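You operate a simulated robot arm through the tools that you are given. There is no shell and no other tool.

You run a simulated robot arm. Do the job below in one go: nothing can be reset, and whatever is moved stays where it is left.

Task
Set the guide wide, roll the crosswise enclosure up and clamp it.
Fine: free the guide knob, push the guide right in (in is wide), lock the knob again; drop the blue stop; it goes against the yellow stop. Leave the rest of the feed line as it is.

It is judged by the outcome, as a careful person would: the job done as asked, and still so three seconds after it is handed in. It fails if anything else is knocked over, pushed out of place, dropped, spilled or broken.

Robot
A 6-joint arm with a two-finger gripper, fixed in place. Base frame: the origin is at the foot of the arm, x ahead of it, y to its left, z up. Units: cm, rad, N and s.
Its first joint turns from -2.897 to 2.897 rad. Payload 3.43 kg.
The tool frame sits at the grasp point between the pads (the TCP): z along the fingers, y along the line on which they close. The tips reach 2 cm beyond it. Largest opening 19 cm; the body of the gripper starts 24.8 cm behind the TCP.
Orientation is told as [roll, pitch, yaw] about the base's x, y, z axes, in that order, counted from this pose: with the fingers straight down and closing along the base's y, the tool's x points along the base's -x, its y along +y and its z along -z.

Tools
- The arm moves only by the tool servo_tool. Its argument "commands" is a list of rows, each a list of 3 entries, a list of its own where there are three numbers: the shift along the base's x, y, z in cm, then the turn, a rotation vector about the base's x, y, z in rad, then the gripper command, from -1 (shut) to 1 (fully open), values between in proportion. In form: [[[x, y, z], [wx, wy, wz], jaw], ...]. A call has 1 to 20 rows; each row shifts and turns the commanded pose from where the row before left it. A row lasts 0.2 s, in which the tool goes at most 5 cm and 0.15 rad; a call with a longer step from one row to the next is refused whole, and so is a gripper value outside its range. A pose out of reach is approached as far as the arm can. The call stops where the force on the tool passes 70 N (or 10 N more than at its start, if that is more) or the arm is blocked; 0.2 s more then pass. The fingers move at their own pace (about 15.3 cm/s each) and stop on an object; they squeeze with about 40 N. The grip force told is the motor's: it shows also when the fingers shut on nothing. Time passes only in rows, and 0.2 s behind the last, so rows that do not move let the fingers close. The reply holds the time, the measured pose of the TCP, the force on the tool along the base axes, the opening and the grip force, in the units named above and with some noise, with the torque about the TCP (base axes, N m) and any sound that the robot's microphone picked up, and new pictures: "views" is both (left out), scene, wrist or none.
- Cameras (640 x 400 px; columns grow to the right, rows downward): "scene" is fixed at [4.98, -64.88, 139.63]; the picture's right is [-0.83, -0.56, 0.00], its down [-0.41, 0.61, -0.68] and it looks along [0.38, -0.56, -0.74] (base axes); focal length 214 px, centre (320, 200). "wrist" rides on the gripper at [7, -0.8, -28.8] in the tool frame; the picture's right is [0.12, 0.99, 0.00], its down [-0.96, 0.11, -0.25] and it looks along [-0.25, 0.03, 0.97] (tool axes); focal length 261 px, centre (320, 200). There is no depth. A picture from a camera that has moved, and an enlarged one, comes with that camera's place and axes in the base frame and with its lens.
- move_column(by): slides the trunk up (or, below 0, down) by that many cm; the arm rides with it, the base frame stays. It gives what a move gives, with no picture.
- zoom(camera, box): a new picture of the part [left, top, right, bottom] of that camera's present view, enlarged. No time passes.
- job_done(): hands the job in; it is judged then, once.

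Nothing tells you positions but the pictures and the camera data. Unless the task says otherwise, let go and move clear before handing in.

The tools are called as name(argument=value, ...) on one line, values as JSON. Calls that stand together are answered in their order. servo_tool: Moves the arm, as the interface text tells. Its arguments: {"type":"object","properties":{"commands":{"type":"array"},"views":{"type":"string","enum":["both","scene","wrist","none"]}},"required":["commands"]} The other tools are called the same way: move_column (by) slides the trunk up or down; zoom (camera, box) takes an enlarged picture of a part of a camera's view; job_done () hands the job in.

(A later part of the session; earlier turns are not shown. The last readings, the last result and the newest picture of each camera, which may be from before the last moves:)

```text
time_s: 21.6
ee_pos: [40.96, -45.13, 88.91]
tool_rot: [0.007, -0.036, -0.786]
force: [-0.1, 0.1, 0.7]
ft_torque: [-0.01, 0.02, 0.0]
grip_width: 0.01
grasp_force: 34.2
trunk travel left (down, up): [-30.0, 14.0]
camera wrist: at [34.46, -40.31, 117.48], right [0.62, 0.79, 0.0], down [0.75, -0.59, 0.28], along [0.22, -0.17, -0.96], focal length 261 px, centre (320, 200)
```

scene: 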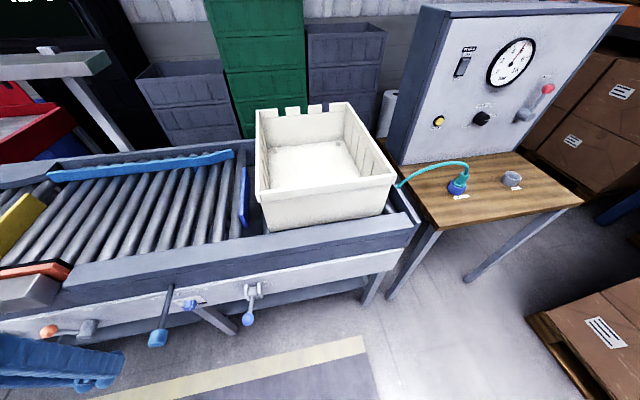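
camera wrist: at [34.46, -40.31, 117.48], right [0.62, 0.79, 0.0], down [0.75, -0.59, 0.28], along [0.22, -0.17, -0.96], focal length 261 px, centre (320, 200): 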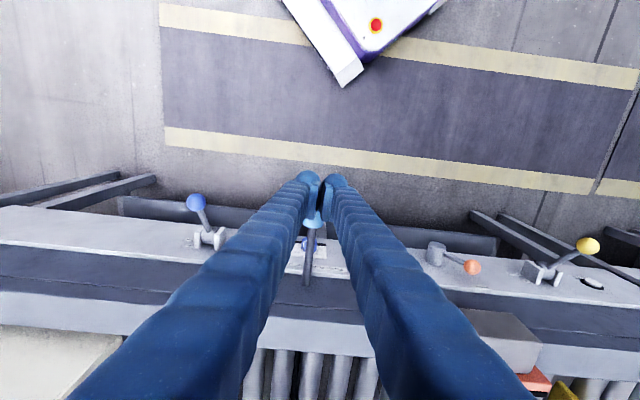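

I'm lined up on the outer side of the handle. I'll come down to its height, then push gently inward along the rail normal.

servo_tool(commands=[[[0, 0, -4], [0, 0, 0], -1], [[0, 0, -4], [0, 0, 0], -1], [[0, 0, -4], [0, 0, 0], -1], [[0, 0, -3], [0, 0, 0], -1], [[0.7, -0.7, 0], [0, 0, 0], -1], [[0.7, -0.7, 0], [0, 0, 0], -1]])

zoom(camera="scene", box=[80, 250, 280, 375])

```text
time_s: 23.0
ee_pos: [42.32, -46.41, 73.77]
tool_rot: [0.008, -0.035, -0.785]
force: [-0.6, -0.2, -0.4]
ft_torque: [-0.04, -0.01, -0.01]
grip_width: 0.02
grasp_force: 34.2
trunk travel left (down, up): [-30.0, 14.0]
camera wrist: at [35.83, -41.58, 102.26], right [0.62, 0.79, 0.0], down [0.75, -0.59, 0.28], along [0.22, -0.17, -0.96], focal length 261 px, centre (320, 200)
```

scene: 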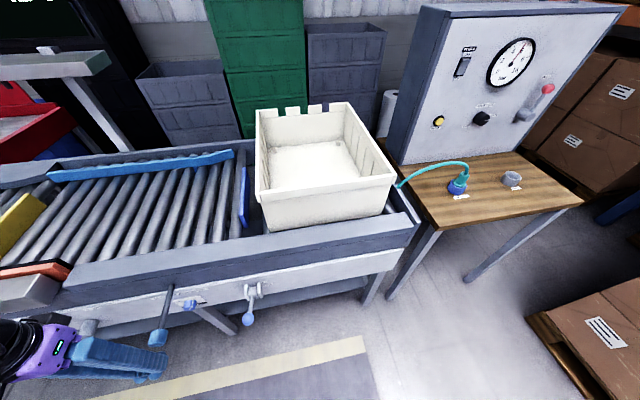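
wrist: 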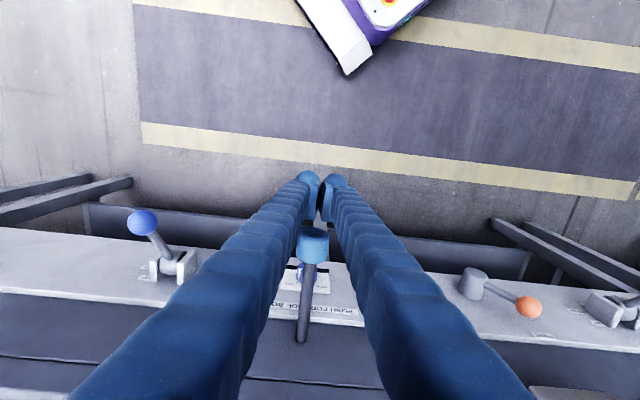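

```text
3.20 times, centred on (180, 312) of scene
camera zoom: at [4.98, -64.88, 139.63], right [-0.83, -0.56, 0.0], down [-0.41, 0.61, -0.68], along [0.38, -0.56, -0.74], focal length 686 px, centre (768, -160)
```

zoom: 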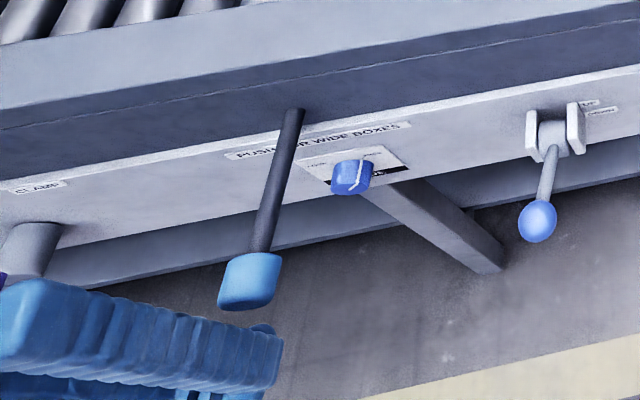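

The handle cap is straight ahead of the fingers. Now I'll push inward in small steps.

servo_tool(commands=[[[0.2, -0.9, 0], [0, 0, 0], -1], [[0.55, -0.55, 0], [0, 0, 0], -1], [[0.55, -0.55, 0], [0, 0, 0], -1], [[0.55, -0.55, 0], [0, 0, 0], -1], [[0.55, -0.55, 0], [0, 0, 0], -1], [[0.55, -0.55, 0], [0, 0, 0], -1], [[0.55, -0.55, 0], [0, 0, 0], -1]])

```text
time_s: 24.6
ee_pos: [45.76, -50.73, 73.83]
tool_rot: [0.008, -0.034, -0.786]
force: [-0.3, 0.3, -0.3]
ft_torque: [-0.14, -0.11, -0.01]
grip_width: 0.02
grasp_force: 34.2
trunk travel left (down, up): [-30.0, 14.0]
camera wrist: at [39.19, -45.8, 102.37], right [0.62, 0.79, 0.0], down [0.75, -0.59, 0.28], along [0.22, -0.17, -0.96], focal length 261 px, centre (320, 200)
```

scene: 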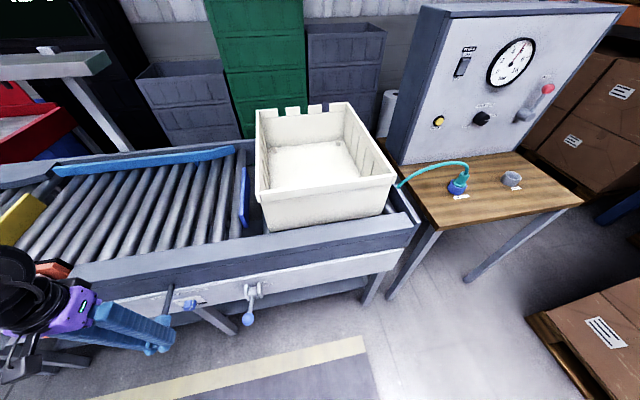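
wrist: 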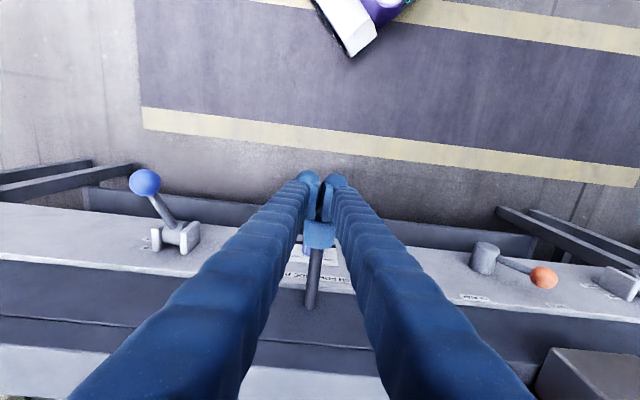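

The handle is sliding in and the guide is moving. I'll keep pushing.

servo_tool(commands=[[[0.55, -0.55, 0], [0, 0, 0], -1], [[0.55, -0.55, 0], [0, 0, 0], -1], [[0.55, -0.55, 0], [0, 0, 0], -1], [[0.55, -0.55, 0], [0, 0, 0], -1], [[0.55, -0.55, 0], [0, 0, 0], -1], [[0.35, -0.35, 0], [0, 0, 0], -1], [[0, 0, 0], [0, 0, 0], -1]])

zoom(camera="scene", box=[0, 120, 280, 300])

```text
time_s: 26.2
ee_pos: [48.85, -53.77, 73.73]
tool_rot: [0.009, -0.035, -0.782]
force: [-0.7, 0.8, 0.6]
ft_torque: [-0.01, -0.01, 0.02]
grip_width: 0.62
grasp_force: 33.9
trunk travel left (down, up): [-30.0, 14.0]
camera wrist: at [42.29, -48.91, 102.24], right [0.62, 0.79, 0.0], down [0.75, -0.59, 0.28], along [0.22, -0.17, -0.96], focal length 261 px, centre (320, 200)
```

scene: 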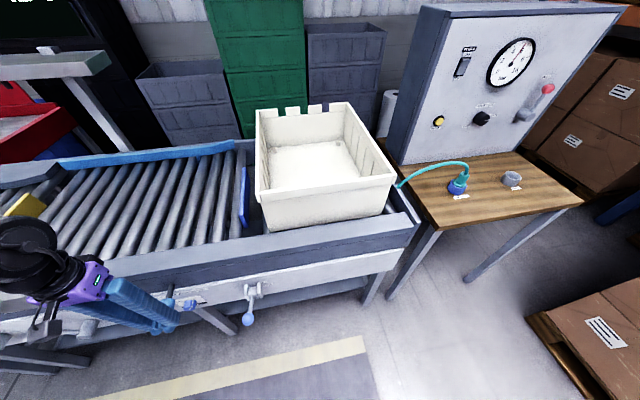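
wrist: 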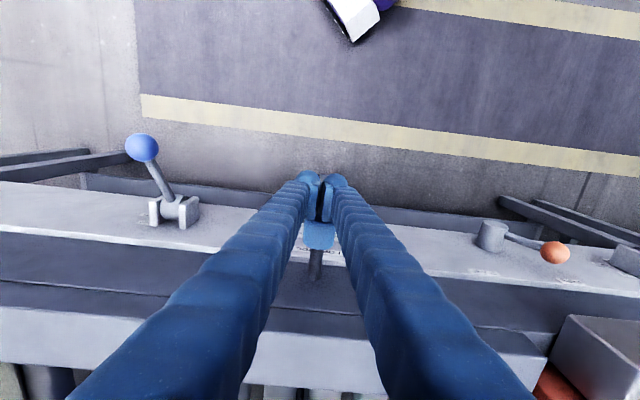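

```text
2.22 times, centred on (140, 210) of scene
camera zoom: at [4.98, -64.88, 139.63], right [-0.83, -0.56, 0.0], down [-0.41, 0.61, -0.68], along [0.38, -0.56, -0.74], focal length 477 px, centre (720, 178)
```

zoom: 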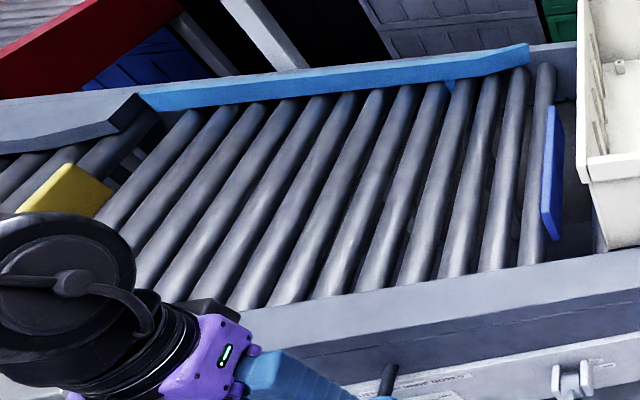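

The guide is nearly against the far rail and still moves easily. I'll keep going until it bottoms out.

servo_tool(commands=[[[0.35, -0.35, 0], [0, 0, 0], -1], [[0.35, -0.35, 0], [0, 0, 0], -1], [[0.35, -0.35, 0], [0, 0, 0], -1], [[0.35, -0.35, 0], [0, 0, 0], -1], [[0.35, -0.35, 0], [0, 0, 0], -1], [[0.35, -0.35, 0], [0, 0, 0], -1]])

zoom(camera="scene", box=[0, 120, 280, 300])

```text
time_s: 27.6
ee_pos: [50.47, -55.27, 73.85]
tool_rot: [0.009, -0.027, -0.785]
force: [-18.0, 27.0, 5.4]
ft_torque: [0.09, 0.03, 0.15]
grip_width: 0.6
grasp_force: 34.2
trunk travel left (down, up): [-30.0, 14.0]
camera wrist: at [44.04, -50.6, 102.42], right [0.62, 0.79, 0.01], down [0.76, -0.6, 0.27], along [0.22, -0.16, -0.96], focal length 261 px, centre (320, 200)
```

scene: 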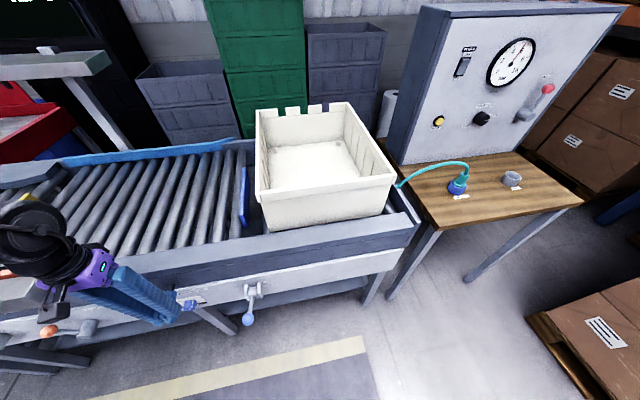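
wrist: 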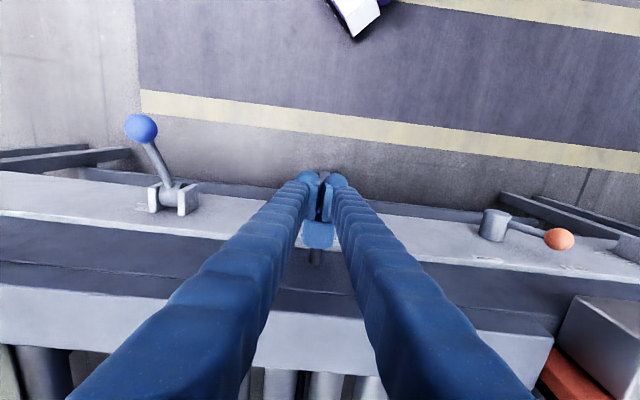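

```text
2.22 times, centred on (140, 210) of scene
camera zoom: at [4.98, -64.88, 139.63], right [-0.83, -0.56, 0.0], down [-0.41, 0.61, -0.68], along [0.38, -0.56, -0.74], focal length 477 px, centre (720, 178)
```

zoom: 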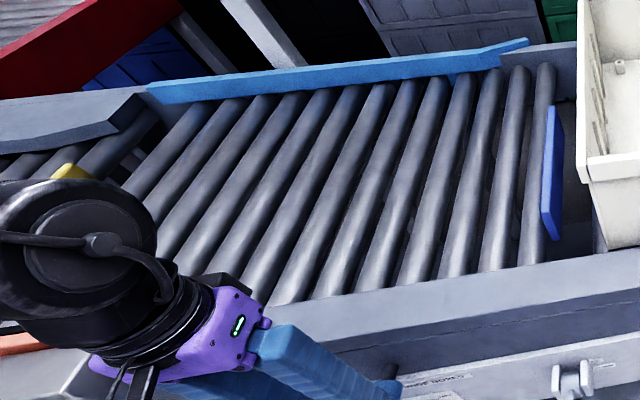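

Force is rising to about 32 N, so the guide seems to be at its end. One more small nudge to confirm.

servo_tool(commands=[[[0.12, -0.12, 0], [0, 0, 0], -1], [[0.12, -0.12, 0], [0, 0, 0], -1], [[0, 0, 0], [0, 0, 0], -1]], views="none")

```text
time_s: 28.4
ee_pos: [50.52, -55.22, 73.78]
tool_rot: [0.008, -0.022, -0.785]
force: [-33.4, 41.3, 8.6]
ft_torque: [0.12, 0.14, 0.15]
grip_width: 0.61
grasp_force: 34.8
trunk travel left (down, up): [-30.0, 14.0]
```

The guide is fully in and won't move further. I'll back off, return to the known approach beside the knob and tilt level again to relock it.

servo_tool(commands=[[[-1.5, 1.5, 0], [0, 0, 0], -1], [[-1.5, 1.5, 0], [0, 0, 0], -1], [[-1.5, 1.5, 0], [0, 0, 0], -1], [[0, 0, 4], [0, 0, 0], -1], [[0, 0, 4], [0, 0, 0], -1], [[2.1, 3.4, 2.5], [0, 0, 0], -1], [[2.1, 3.4, 2.5], [0, 0, 0], -1], [[2.1, 3.4, 2.5], [0, 0, 0], -1], [[0, 0, 0], [0, 0, 0], -1]])

zoom(camera="scene", box=[80, 250, 280, 375])

zoom(camera="scene", box=[0, 120, 280, 300])

```text
time_s: 30.4
ee_pos: [53.06, -41.08, 89.3]
tool_rot: [0.006, -0.035, -0.786]
force: [0.3, 1.4, 1.2]
ft_torque: [-0.12, 0.04, -0.02]
grip_width: 0.02
grasp_force: 34.2
trunk travel left (down, up): [-30.0, 14.0]
camera wrist: at [46.48, -36.31, 117.88], right [0.62, 0.79, 0.0], down [0.75, -0.59, 0.28], along [0.22, -0.17, -0.96], focal length 261 px, centre (320, 200)
```

scene: 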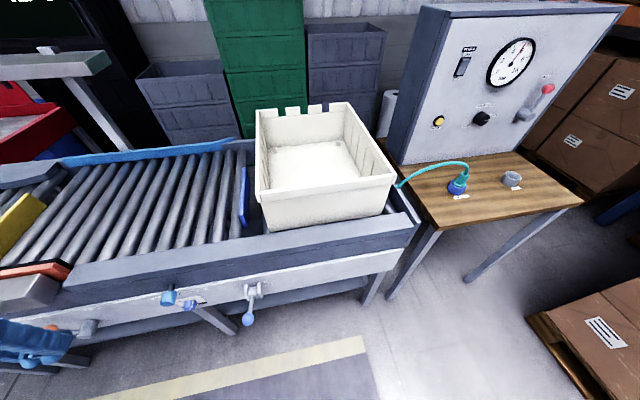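
wrist: 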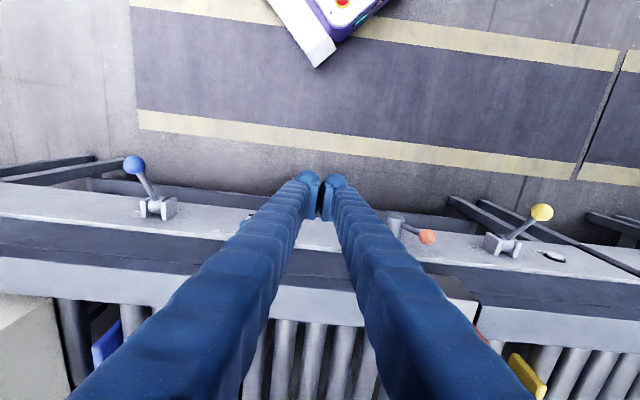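

```text
3.20 times, centred on (180, 312) of scene
camera zoom: at [4.98, -64.88, 139.63], right [-0.83, -0.56, 0.0], down [-0.41, 0.61, -0.68], along [0.38, -0.56, -0.74], focal length 686 px, centre (768, -160)
```

zoom: 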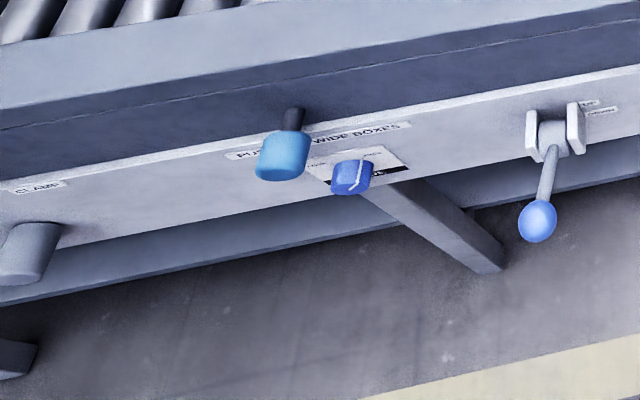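

```text
2.22 times, centred on (140, 210) of scene
camera zoom: at [4.98, -64.88, 139.63], right [-0.83, -0.56, 0.0], down [-0.41, 0.61, -0.68], along [0.38, -0.56, -0.74], focal length 477 px, centre (720, 178)
```

zoom: 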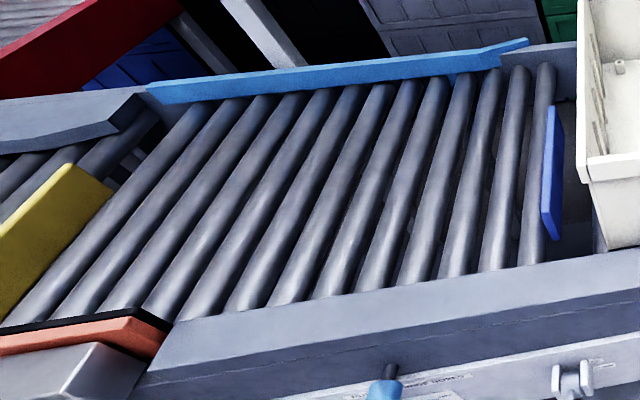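

The guide stayed in. Now I'll tilt level and come down beside the knob.

servo_tool(commands=[[[0.7, -0.7, -2.8], [-0.1, -0.1, 0], -1], [[0.7, -0.7, -2.8], [-0.1, -0.1, 0], -1], [[0.7, -0.7, -2.8], [-0.1, -0.1, 0], -1], [[0.7, -0.7, -2.8], [-0.1, -0.1, 0], -1], [[0.7, -0.7, -2.8], [-0.1, -0.1, 0], -1], [[0.7, -0.7, -2.8], [-0.1, -0.1, 0], -1], [[0.7, -0.7, -2.8], [-0.1, -0.1, 0], -1], [[0.7, -0.7, -2.8], [-0.1, -0.1, 0], -1], [[0.7, -0.7, -2.8], [-0.1, -0.1, 0], -0.6], [[0.7, -0.7, -2.8], [-0.1, -0.1, 0], -0.3], [[0, 0, -0.8], [0, 0, 0], -0.3]])

```text
time_s: 32.8
ee_pos: [60.1, -48.49, 60.5]
tool_rot: [0.006, -1.45, -0.781]
force: [0.7, -0.2, -1.3]
ft_torque: [-0.01, 0.02, 0.08]
grip_width: 6.66
grasp_force: 0.0
trunk travel left (down, up): [-30.0, 14.0]
camera wrist: at [38.39, -28.52, 57.01], right [0.69, 0.72, -0.12], down [-0.01, 0.17, 0.98], along [0.73, -0.67, 0.13], focal length 261 px, centre (320, 200)
```

scene: 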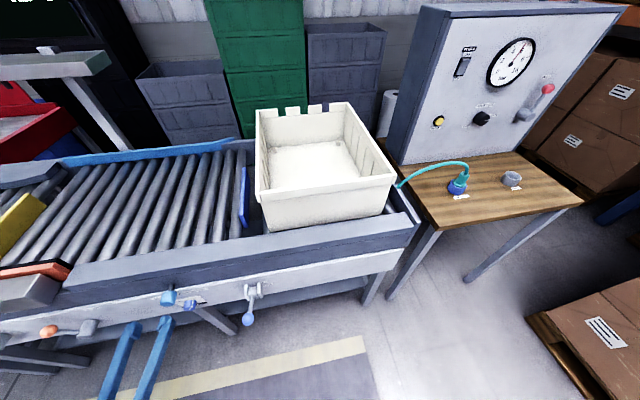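
wrist: 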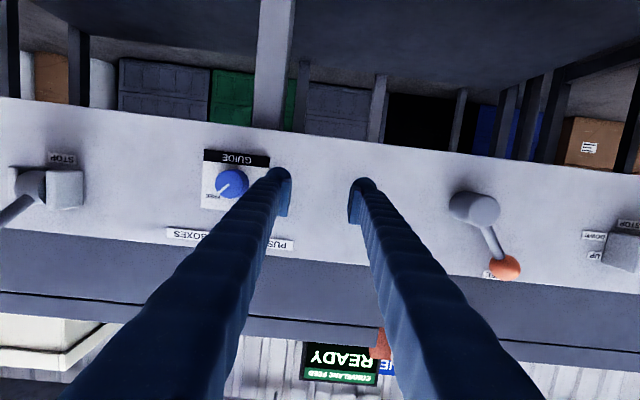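

I'll roll the tool back to the FREE grip angle while sliding over in front of the knob.

servo_tool(commands=[[[-0.7, -0.6, 0], [0.092, -0.092, 0], -0.3], [[-0.7, -0.6, 0], [0.092, -0.092, 0], -0.3], [[-0.7, -0.6, 0], [0.092, -0.092, 0], -0.3], [[-0.7, -0.6, 0], [0.092, -0.092, 0], -0.3], [[-0.7, -0.6, 0], [0.092, -0.092, 0], -0.3], [[-0.7, -0.6, 0], [0.092, -0.092, 0], -0.3], [[-0.7, -0.6, 0], [0.092, -0.092, 0], -0.3], [[-0.7, -0.6, 0], [0.092, -0.092, 0], -0.3], [[-0.7, -0.6, 0], [0.092, -0.092, 0], -0.3], [[-0.7, -0.6, 0], [0.092, -0.092, 0], -0.3], [[-0.8, -0.6, 0], [0.092, -0.092, 0], -0.3], [[-0.8, -0.6, 0], [0.092, -0.092, 0], -0.3], [[0, 0, 0], [0, 0, 0], -0.3]])

zoom(camera="wrist", box=[240, 140, 400, 240])

```text
time_s: 35.6
ee_pos: [51.4, -55.47, 60.58]
tool_rot: [1.571, -0.008, -2.233]
force: [-0.3, -0.2, 0.2]
ft_torque: [0.01, 0.03, 0.02]
grip_width: 6.66
grasp_force: 0.1
trunk travel left (down, up): [-30.0, 14.0]
camera wrist: at [32.92, -32.41, 59.78], right [0.08, 0.1, 0.99], down [-0.79, -0.61, 0.12], along [0.61, -0.79, 0.03], focal length 261 px, centre (320, 200)
```

scene: 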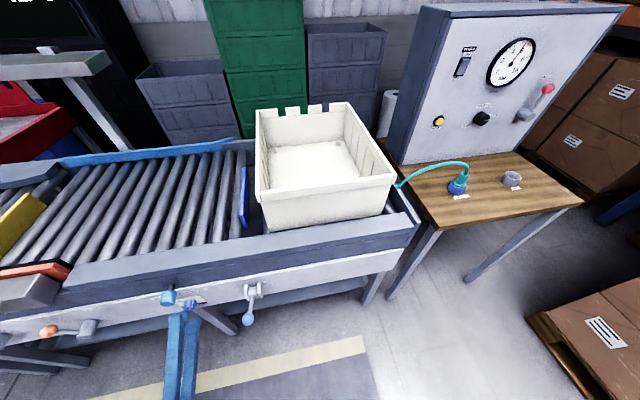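
wrist: 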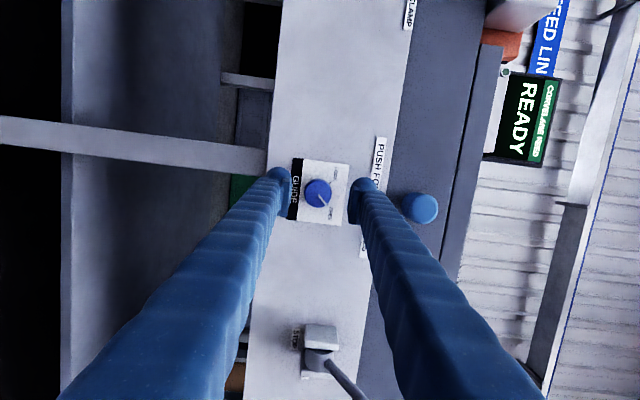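

```text
4.00 times, centred on (320, 190) of wrist
camera zoom: at [32.92, -32.41, 59.78], right [0.08, 0.1, 0.99], down [-0.79, -0.61, 0.12], along [0.61, -0.79, 0.03], focal length 1043 px, centre (320, 240)
```

zoom: 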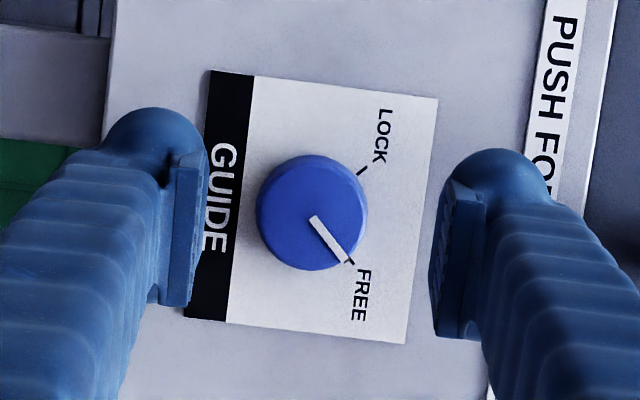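

The knob is centred in view. I'll move in and grip it.

servo_tool(commands=[[[1, -1, -0.15], [0, 0, 0], -0.3], [[1, -1, -0.15], [0, 0, 0], -0.3], [[1.0, -1.0, 0], [0, 0, 0], -0.3], [[0, 0, 0], [0, 0, 0], -0.55], [[0, 0, 0], [0, 0, 0], -0.75], [[0, 0, 0], [0, 0, 0], -1], [[0, 0, 0], [0, 0, 0], -1]])

zoom(camera="wrist", box=[260, 150, 380, 225])

```text
time_s: 37.2
ee_pos: [54.4, -58.56, 60.49]
tool_rot: [1.582, -0.01, -2.234]
force: [4.2, 2.3, 18.7]
ft_torque: [-0.1, -0.09, 0.06]
grip_width: 3.53
grasp_force: 45.4
trunk travel left (down, up): [-30.0, 14.0]
camera wrist: at [36.01, -35.4, 59.28], right [0.07, 0.11, 0.99], down [-0.79, -0.6, 0.12], along [0.61, -0.79, 0.04], focal length 261 px, centre (320, 200)
```

scene: 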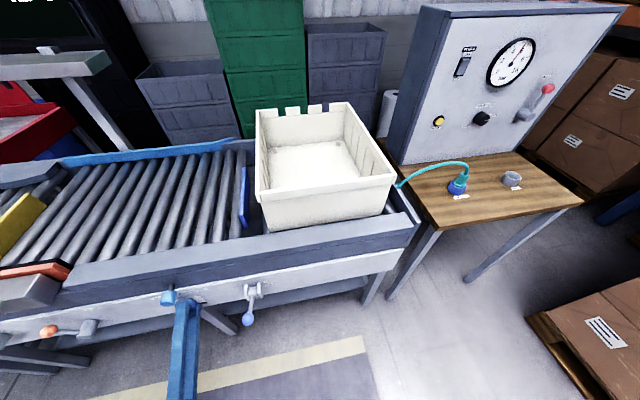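
wrist: 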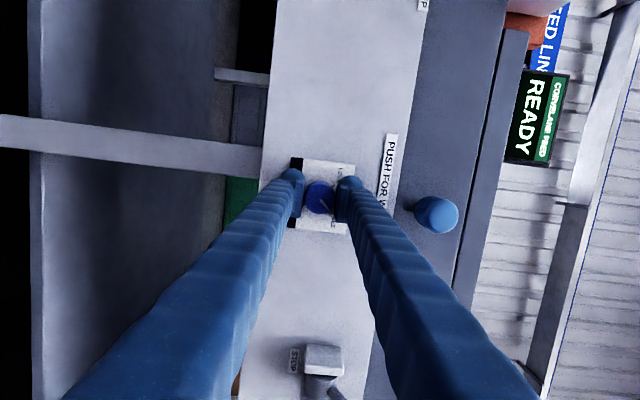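

```text
5.33 times, centred on (320, 188) of wrist
camera zoom: at [36.01, -35.4, 59.28], right [0.07, 0.11, 0.99], down [-0.79, -0.6, 0.12], along [0.61, -0.79, 0.04], focal length 1390 px, centre (320, 267)
```

zoom: 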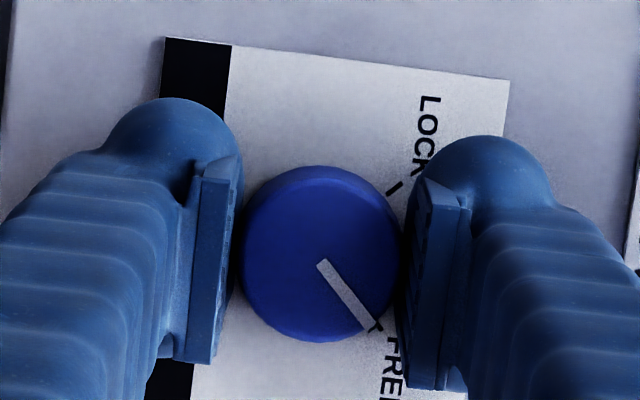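

It's gripped at 3.53 cm. Now I'll turn it counter-clockwise back to LOCK, relieving load partway.

servo_tool(commands=[[[0, 0, 0.15], [-0.09, 0.09, 0], -1], [[0, 0, 0], [-0.09, 0.09, 0], -1], [[0, 0, 0], [-0.09, 0.09, 0], -1], [[0, 0, 0], [-0.09, 0.09, 0], -1], [[0, 0, 0], [0, 0, 0], -1]], views="wrist")

```text
time_s: 38.4
ee_pos: [54.37, -58.56, 60.43]
tool_rot: [1.511, -0.516, -2.218]
force: [15.6, -6.9, 18.7]
ft_torque: [-0.1, -0.07, 0.03]
grip_width: 3.53
grasp_force: 44.6
trunk travel left (down, up): [-30.0, 14.0]
camera wrist: at [35.29, -36.11, 57.71], right [0.4, 0.44, 0.8], down [-0.66, -0.47, 0.59], along [0.64, -0.77, 0.1], focal length 261 px, centre (320, 200)
```

wrist: 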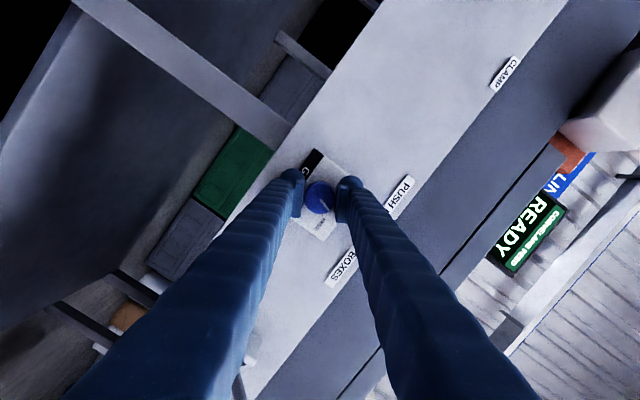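

servo_tool(commands=[[[0.1, 0, 0.1], [-0.09, 0.09, 0], -1], [[0, 0, 0], [-0.09, 0.09, 0], -1], [[0, 0, 0], [-0.09, 0.09, 0], -1], [[0, 0, 0], [-0.09, 0.09, 0], -1], [[0, 0, 0], [0, 0, 0], -1]], views="wrist")

zoom(camera="wrist", box=[260, 150, 380, 225])

```text
time_s: 39.6
ee_pos: [54.34, -58.47, 60.3]
tool_rot: [1.377, -1.015, -2.123]
force: [6.6, -19.7, 0.2]
ft_torque: [0.07, 0.06, -0.15]
grip_width: 3.54
grasp_force: 45.0
trunk travel left (down, up): [-30.0, 14.0]
camera wrist: at [34.12, -37.23, 56.92], right [0.63, 0.66, 0.41], down [-0.38, -0.2, 0.9], along [0.68, -0.73, 0.13], focal length 261 px, centre (320, 200)
```

wrist: 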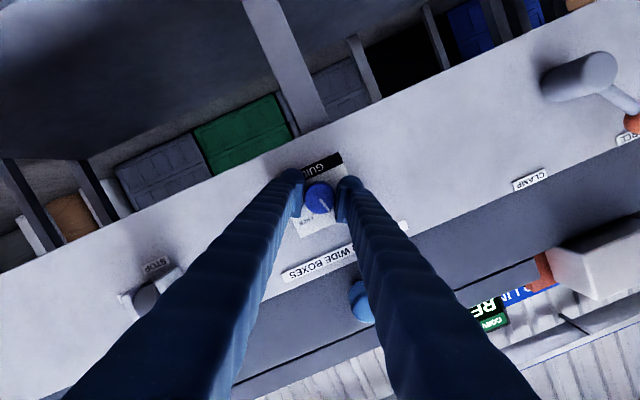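

```text
5.33 times, centred on (320, 188) of wrist
camera zoom: at [34.12, -37.23, 56.92], right [0.63, 0.66, 0.41], down [-0.38, -0.2, 0.9], along [0.68, -0.73, 0.13], focal length 1390 px, centre (320, 267)
```

zoom: 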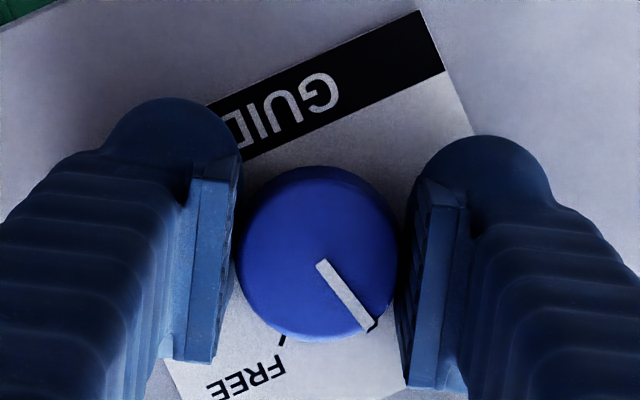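

servo_tool(commands=[[[0, 0, 0], [-0.09, 0.09, 0], -1], [[0, 0, 0], [-0.09, 0.09, 0], -1], [[0, 0, 0], [-0.09, 0.09, 0], -1], [[0, 0, 0], [-0.09, 0.09, 0], -1], [[0, 0, 0], [-0.05, 0.05, 0], -1], [[0, 0, 0], [0, 0, 0], -1]], views="wrist")

zoom(camera="wrist", box=[260, 150, 380, 225])

```text
time_s: 41.0
ee_pos: [54.33, -58.61, 60.44]
tool_rot: [-0.299, -1.44, -0.478]
force: [-5.3, -9.7, -2.2]
ft_torque: [0.34, -0.32, -0.1]
grip_width: 3.52
grasp_force: 44.9
trunk travel left (down, up): [-30.0, 14.0]
camera wrist: at [32.56, -38.75, 56.99], right [0.68, 0.71, -0.16], down [0.02, 0.2, 0.98], along [0.73, -0.67, 0.12], focal length 261 px, centre (320, 200)
```

wrist: 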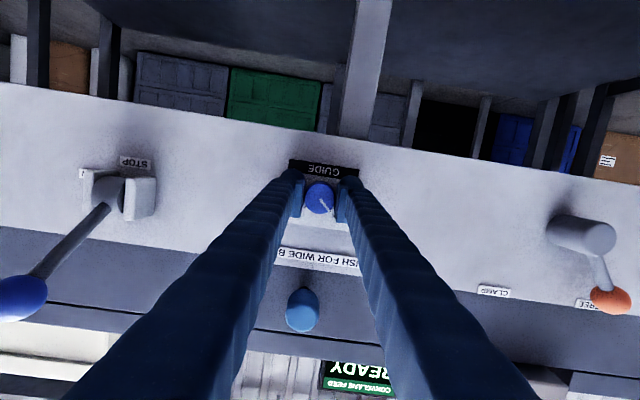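

```text
5.33 times, centred on (320, 188) of wrist
camera zoom: at [32.56, -38.75, 56.99], right [0.68, 0.71, -0.16], down [0.02, 0.2, 0.98], along [0.73, -0.67, 0.12], focal length 1390 px, centre (320, 267)
```

zoom: 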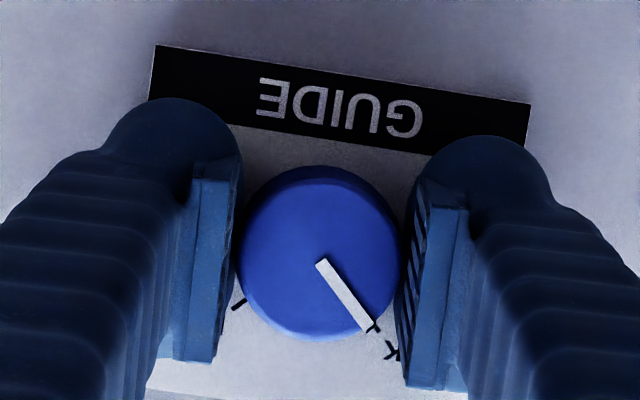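

The pointer is back at LOCK and the rising torque shows the end stop. I'll release, back out and check.

servo_tool(commands=[[[0, 0, 0], [0.03, -0.03, 0], -0.8], [[0, 0, 0], [0, 0, 0], -0.3], [[0, 0, 0], [0, 0, 0], -0.3], [[-1.3, 1.3, 0], [0, 0, 0], -0.3], [[-1.2, 1.2, 0], [0, 0, 0], -0.3], [[0, 0, 0], [0, 0, 0], -0.3]])

zoom(camera="wrist", box=[240, 140, 400, 240])

zoom(camera="wrist", box=[0, 130, 240, 280])

```text
time_s: 42.4
ee_pos: [51.8, -55.94, 60.66]
tool_rot: [0.045, -1.449, -0.823]
force: [0.2, -0.2, 0.6]
ft_torque: [-0.01, -0.01, -0.02]
grip_width: 6.61
grasp_force: 0.1
trunk travel left (down, up): [-30.0, 14.0]
camera wrist: at [30.16, -36.0, 57.13], right [0.69, 0.72, -0.11], down [-0.02, 0.17, 0.99], along [0.73, -0.67, 0.13], focal length 261 px, centre (320, 200)
```

scene: 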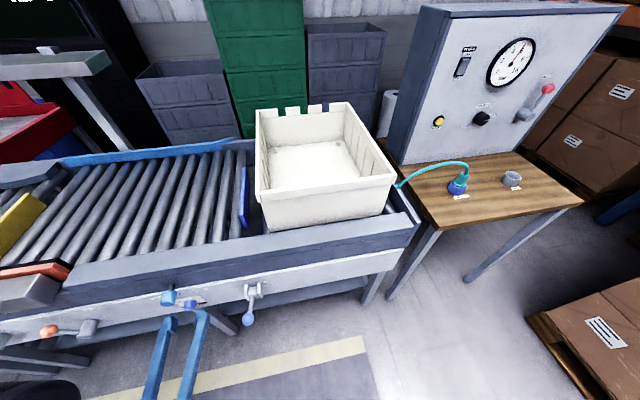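
wrist: 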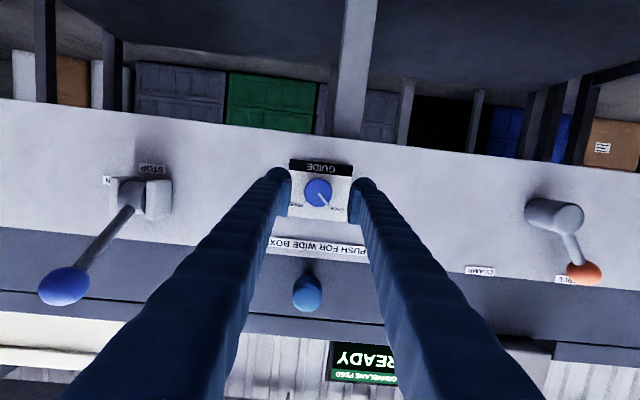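

```text
4.00 times, centred on (320, 190) of wrist
camera zoom: at [30.16, -36.0, 57.13], right [0.69, 0.72, -0.11], down [-0.02, 0.17, 0.99], along [0.73, -0.67, 0.13], focal length 1043 px, centre (320, 240)
```

zoom: 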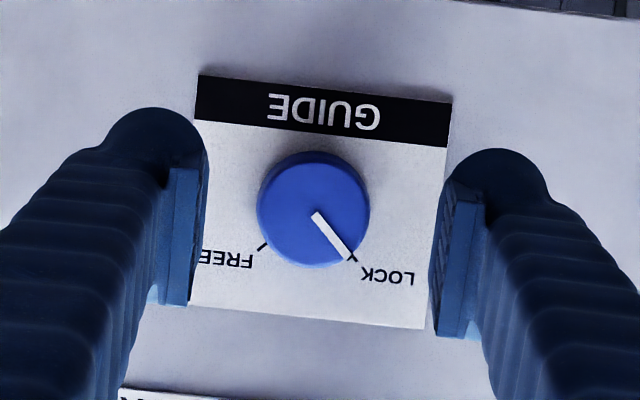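

```text
2.67 times, centred on (120, 205) of wrist
camera zoom: at [30.16, -36.0, 57.13], right [0.69, 0.72, -0.11], down [-0.02, 0.17, 0.99], along [0.73, -0.67, 0.13], focal length 695 px, centre (853, 187)
```

zoom: 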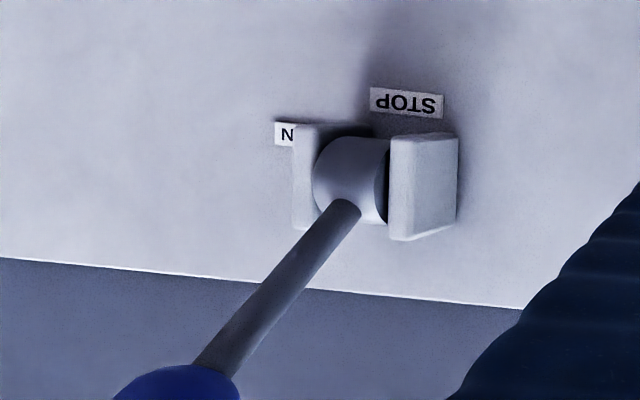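

Knob is on LOCK, and the guide is in. Next is the blue stop lever: ball near (31.6,-67.3,70.5), raised about 30°, and it has to go down. I'll go back out the same way as before to a vertical tool.

servo_tool(commands=[[[2.8, 2.8, 0], [0, 0, 0.01], -0.3], [[2.8, 2.8, 0], [0, 0, 0.01], -0.3], [[2.8, 2.8, 0], [0, 0, 0.01], -0.6], [[-0.5, 0.5, 2], [0.099, 0.099, 0], -1], [[-0.7, 0.7, 3], [0.099, 0.099, 0], -1], [[-0.7, 0.7, 3], [0.099, 0.099, 0], -1], [[-0.7, 0.7, 3], [0.099, 0.099, 0], -1], [[-0.7, 0.7, 3], [0.099, 0.099, 0], -1], [[-0.7, 0.7, 3], [0.099, 0.099, 0], -1], [[-0.7, 0.7, 3], [0.099, 0.099, 0], -1], [[-0.7, 0.7, 3], [0.099, 0.099, 0], -1], [[-0.7, 0.7, 3], [0.099, 0.099, 0], -1], [[-0.7, 0.7, 3], [0.099, 0.099, 0], -1], [[0, 0, 0], [0.01, 0.01, 0], -1]])

```text
time_s: 45.4
ee_pos: [53.14, -41.56, 88.79]
tool_rot: [0.038, -0.036, -0.785]
force: [0.6, 0.3, -0.4]
ft_torque: [0.04, 0.02, 0.0]
grip_width: 0.0
grasp_force: 34.9
out of reach, approached as far as the arm can: row 12
trunk travel left (down, up): [-30.0, 14.0]
camera wrist: at [46.04, -37.43, 117.26], right [0.62, 0.79, 0.03], down [0.75, -0.6, 0.28], along [0.24, -0.15, -0.96], focal length 261 px, centre (320, 200)
```

scene: 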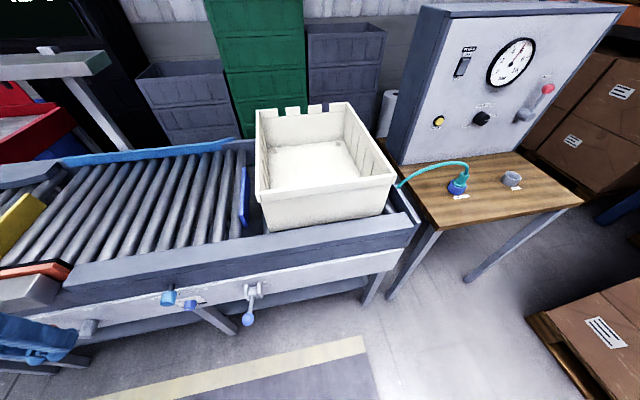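
wrist: 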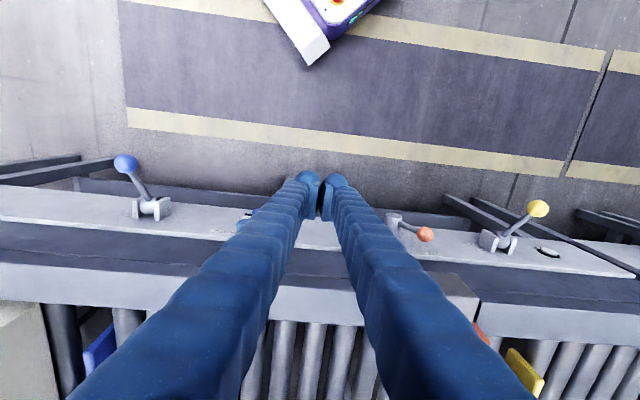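

Moving over to above the blue lever's ball.

servo_tool(commands=[[[-3.13, -3.67, 0], [0, 0, 0], -1], [[-3.13, -3.67, 0], [0, 0, 0], -1], [[-3.13, -3.67, 0], [0, 0, 0], -1], [[-3.13, -3.67, 0], [0, 0, 0], -1], [[-3.13, -3.67, 0], [0, 0, 0], -1], [[-3.13, -3.67, 0], [0, 0, 0], -1], [[-3.13, -3.67, 0], [0, 0, 0], -1], [[0, 0, -4], [0, 0, 0], -1], [[0, 0, -4], [0, 0, 0], -1], [[0, 0, -4], [0, 0, 0], -1]])

zoom(camera="scene", box=[180, 250, 340, 350])

```text
time_s: 47.6
ee_pos: [31.16, -67.63, 76.59]
tool_rot: [0.039, -0.035, -0.785]
force: [0.2, 0.4, 0.8]
ft_torque: [0.06, 0.03, 0.03]
grip_width: 0.0
grasp_force: 34.6
trunk travel left (down, up): [-30.0, 14.0]
camera wrist: at [24.04, -63.51, 105.1], right [0.62, 0.79, 0.03], down [0.75, -0.6, 0.29], along [0.25, -0.15, -0.96], focal length 261 px, centre (320, 200)
```

scene: 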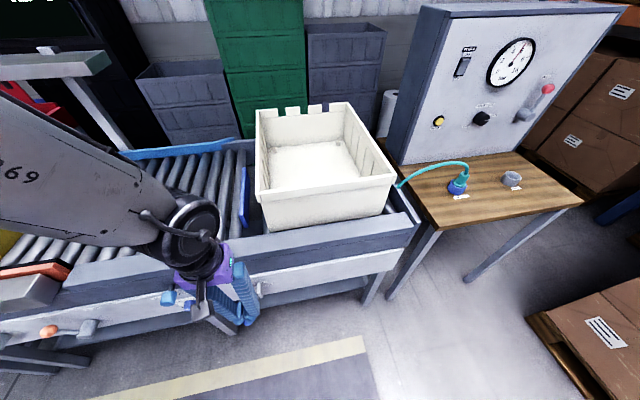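
wrist: 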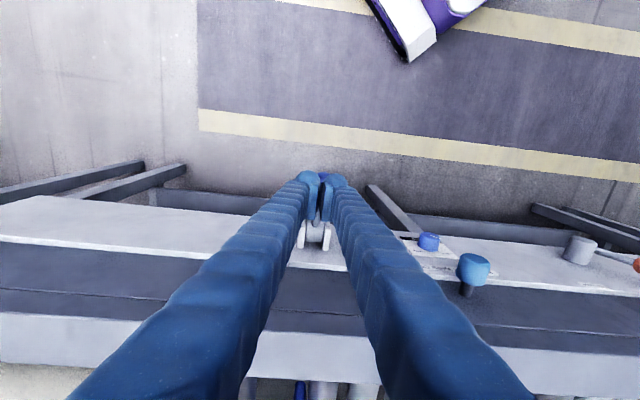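

```text
4.00 times, centred on (260, 300) of scene
camera zoom: at [4.98, -64.88, 139.63], right [-0.83, -0.56, 0.0], down [-0.41, 0.61, -0.68], along [0.38, -0.56, -0.74], focal length 858 px, centre (560, -200)
```

zoom: 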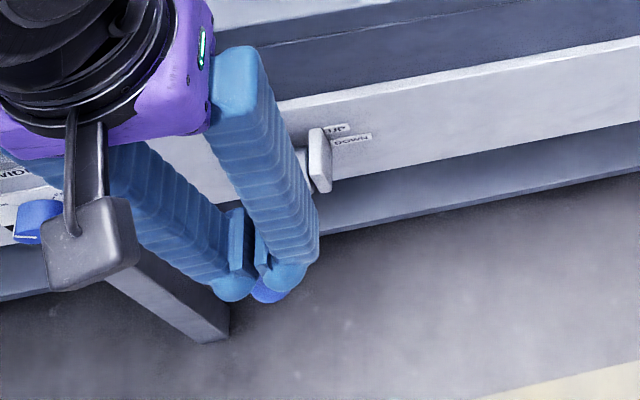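

The ball is right under the closed fingertips. I'll press down gradually.

servo_tool(commands=[[[0, 0, -1.2], [0, 0, 0], -1], [[0, 0, -1.2], [0, 0, 0], -1], [[0, 0, -0.9], [0, 0, 0], -1], [[0, 0, -0.9], [0, 0, 0], -1], [[0, 0, -0.9], [0, 0, 0], -1], [[0, 0, -0.9], [0, 0, 0], -1]])

zoom(camera="scene", box=[180, 250, 340, 350])

```text
time_s: 49.0
ee_pos: [31.15, -67.45, 70.62]
tool_rot: [0.039, -0.034, -0.785]
force: [0.7, 1.6, 0.7]
ft_torque: [0.06, 0.02, 0.0]
grip_width: 0.0
grasp_force: 34.2
trunk travel left (down, up): [-30.0, 14.0]
camera wrist: at [23.99, -63.15, 99.08], right [0.62, 0.79, 0.03], down [0.75, -0.6, 0.29], along [0.25, -0.15, -0.96], focal length 261 px, centre (320, 200)
```

scene: 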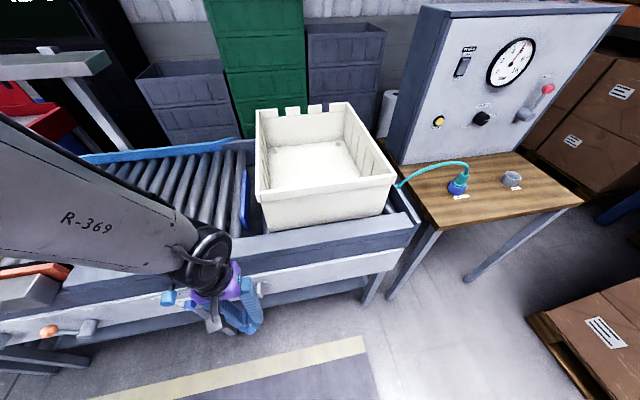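
wrist: 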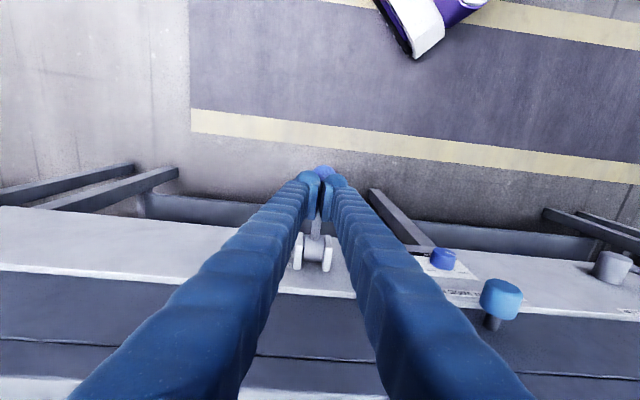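

```text
4.00 times, centred on (260, 300) of scene
camera zoom: at [4.98, -64.88, 139.63], right [-0.83, -0.56, 0.0], down [-0.41, 0.61, -0.68], along [0.38, -0.56, -0.74], focal length 858 px, centre (560, -200)
```

zoom: 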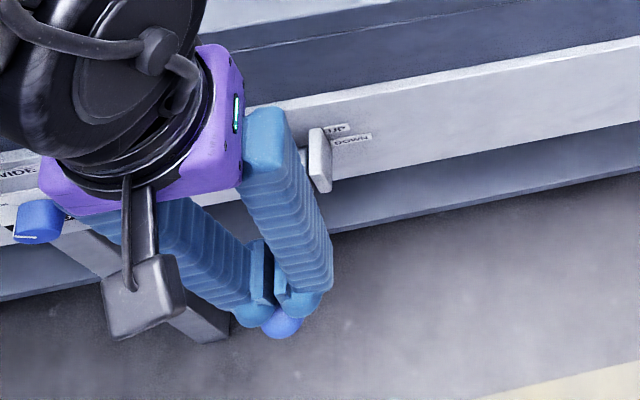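

servo_tool(commands=[[[-0.5, 0.5, -0.5], [0, 0, 0], -1], [[-0.3, 0.3, -1], [0, 0, 0], -1], [[0, 0, -1], [0, 0, 0], -1], [[0, 0, -1], [0, 0, 0], -1]])

zoom(camera="wrist", box=[240, 130, 400, 230])

zoom(camera="scene", box=[200, 130, 300, 192])

```text
time_s: 50.0
ee_pos: [30.36, -66.49, 67.15]
tool_rot: [0.039, -0.036, -0.786]
force: [-0.2, 0.0, -1.2]
ft_torque: [0.01, 0.01, 0.0]
grip_width: 0.0
grasp_force: 34.6
trunk travel left (down, up): [-30.0, 14.0]
camera wrist: at [23.22, -62.21, 95.64], right [0.62, 0.79, 0.03], down [0.75, -0.6, 0.29], along [0.24, -0.15, -0.96], focal length 261 px, centre (320, 200)
```

scene: 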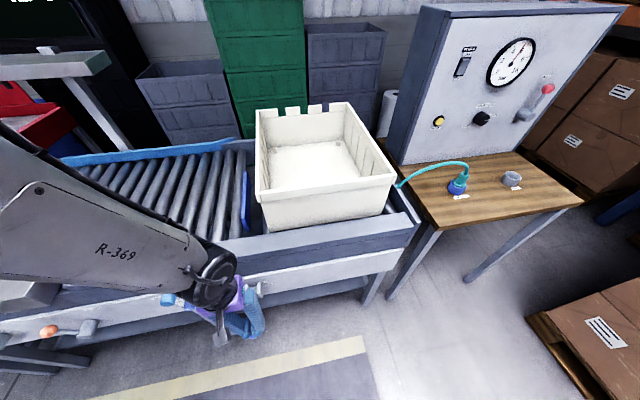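
wrist: 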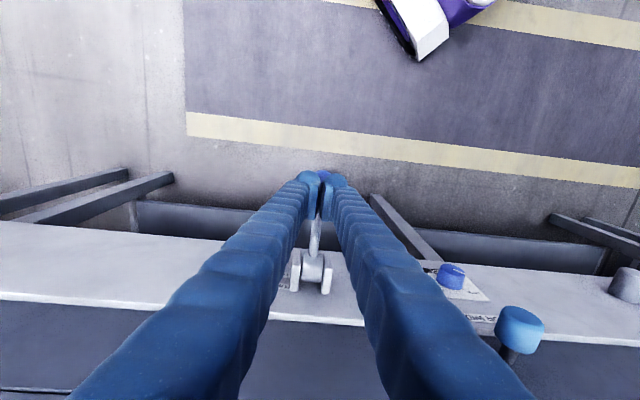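

```text
4.00 times, centred on (320, 180) of wrist
camera zoom: at [23.22, -62.21, 95.64], right [0.62, 0.79, 0.03], down [0.75, -0.6, 0.29], along [0.24, -0.15, -0.96], focal length 1043 px, centre (320, 280)
```

zoom: 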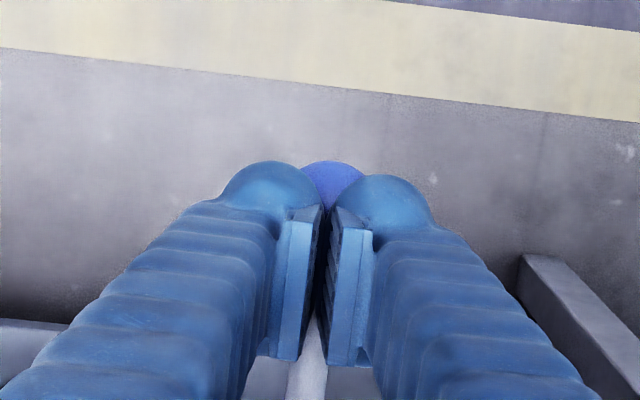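

```text
6.40 times, centred on (250, 161) of scene
camera zoom: at [4.98, -64.88, 139.63], right [-0.83, -0.56, 0.0], down [-0.41, 0.61, -0.68], along [0.38, -0.56, -0.74], focal length 1373 px, centre (768, 450)
```

zoom: 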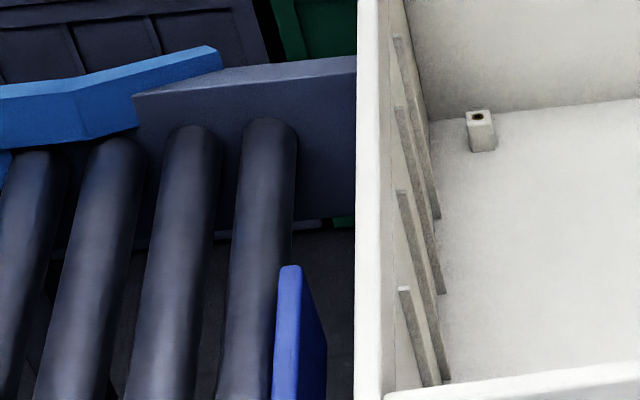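

The stop plate is sinking as the lever goes down. I'll keep pressing.

servo_tool(commands=[[[0, 0, -1], [0, 0, 0], -1], [[0, 0, -1], [0, 0, 0], -1], [[0, 0, -1], [0, 0, 0], -1], [[0, 0, -0.7], [0, 0, 0], -1], [[0, 0, 0], [0, 0, 0], -1]])

zoom(camera="scene", box=[180, 130, 340, 230])

```text
time_s: 51.2
ee_pos: [30.35, -66.41, 63.45]
tool_rot: [0.037, -0.034, -0.787]
force: [0.0, 0.6, 0.3]
ft_torque: [-0.02, 0.0, 0.02]
grip_width: 0.0
grasp_force: 34.2
trunk travel left (down, up): [-30.0, 14.0]
camera wrist: at [23.2, -62.22, 91.9], right [0.62, 0.79, 0.03], down [0.75, -0.6, 0.29], along [0.25, -0.15, -0.96], focal length 261 px, centre (320, 200)
```

scene: 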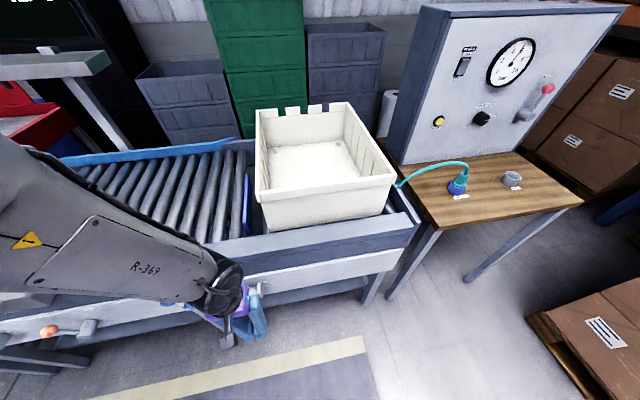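
wrist: 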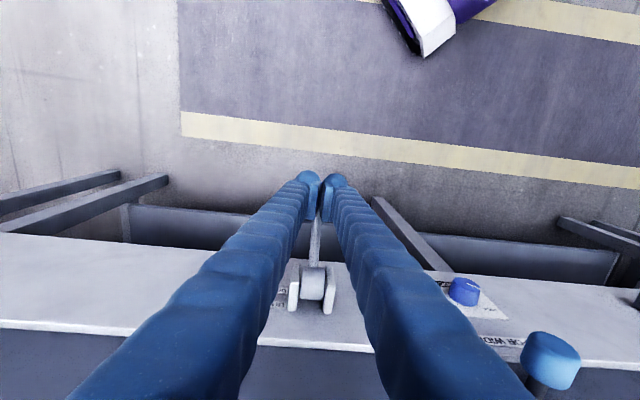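

```text
4.00 times, centred on (260, 180) of scene
camera zoom: at [4.98, -64.88, 139.63], right [-0.83, -0.56, 0.0], down [-0.41, 0.61, -0.68], along [0.38, -0.56, -0.74], focal length 858 px, centre (560, 280)
```

zoom: 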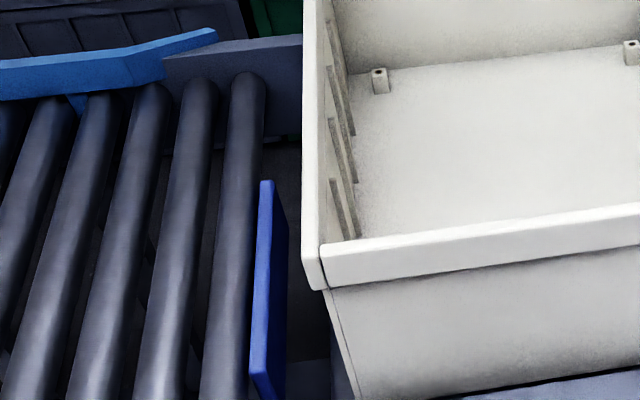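

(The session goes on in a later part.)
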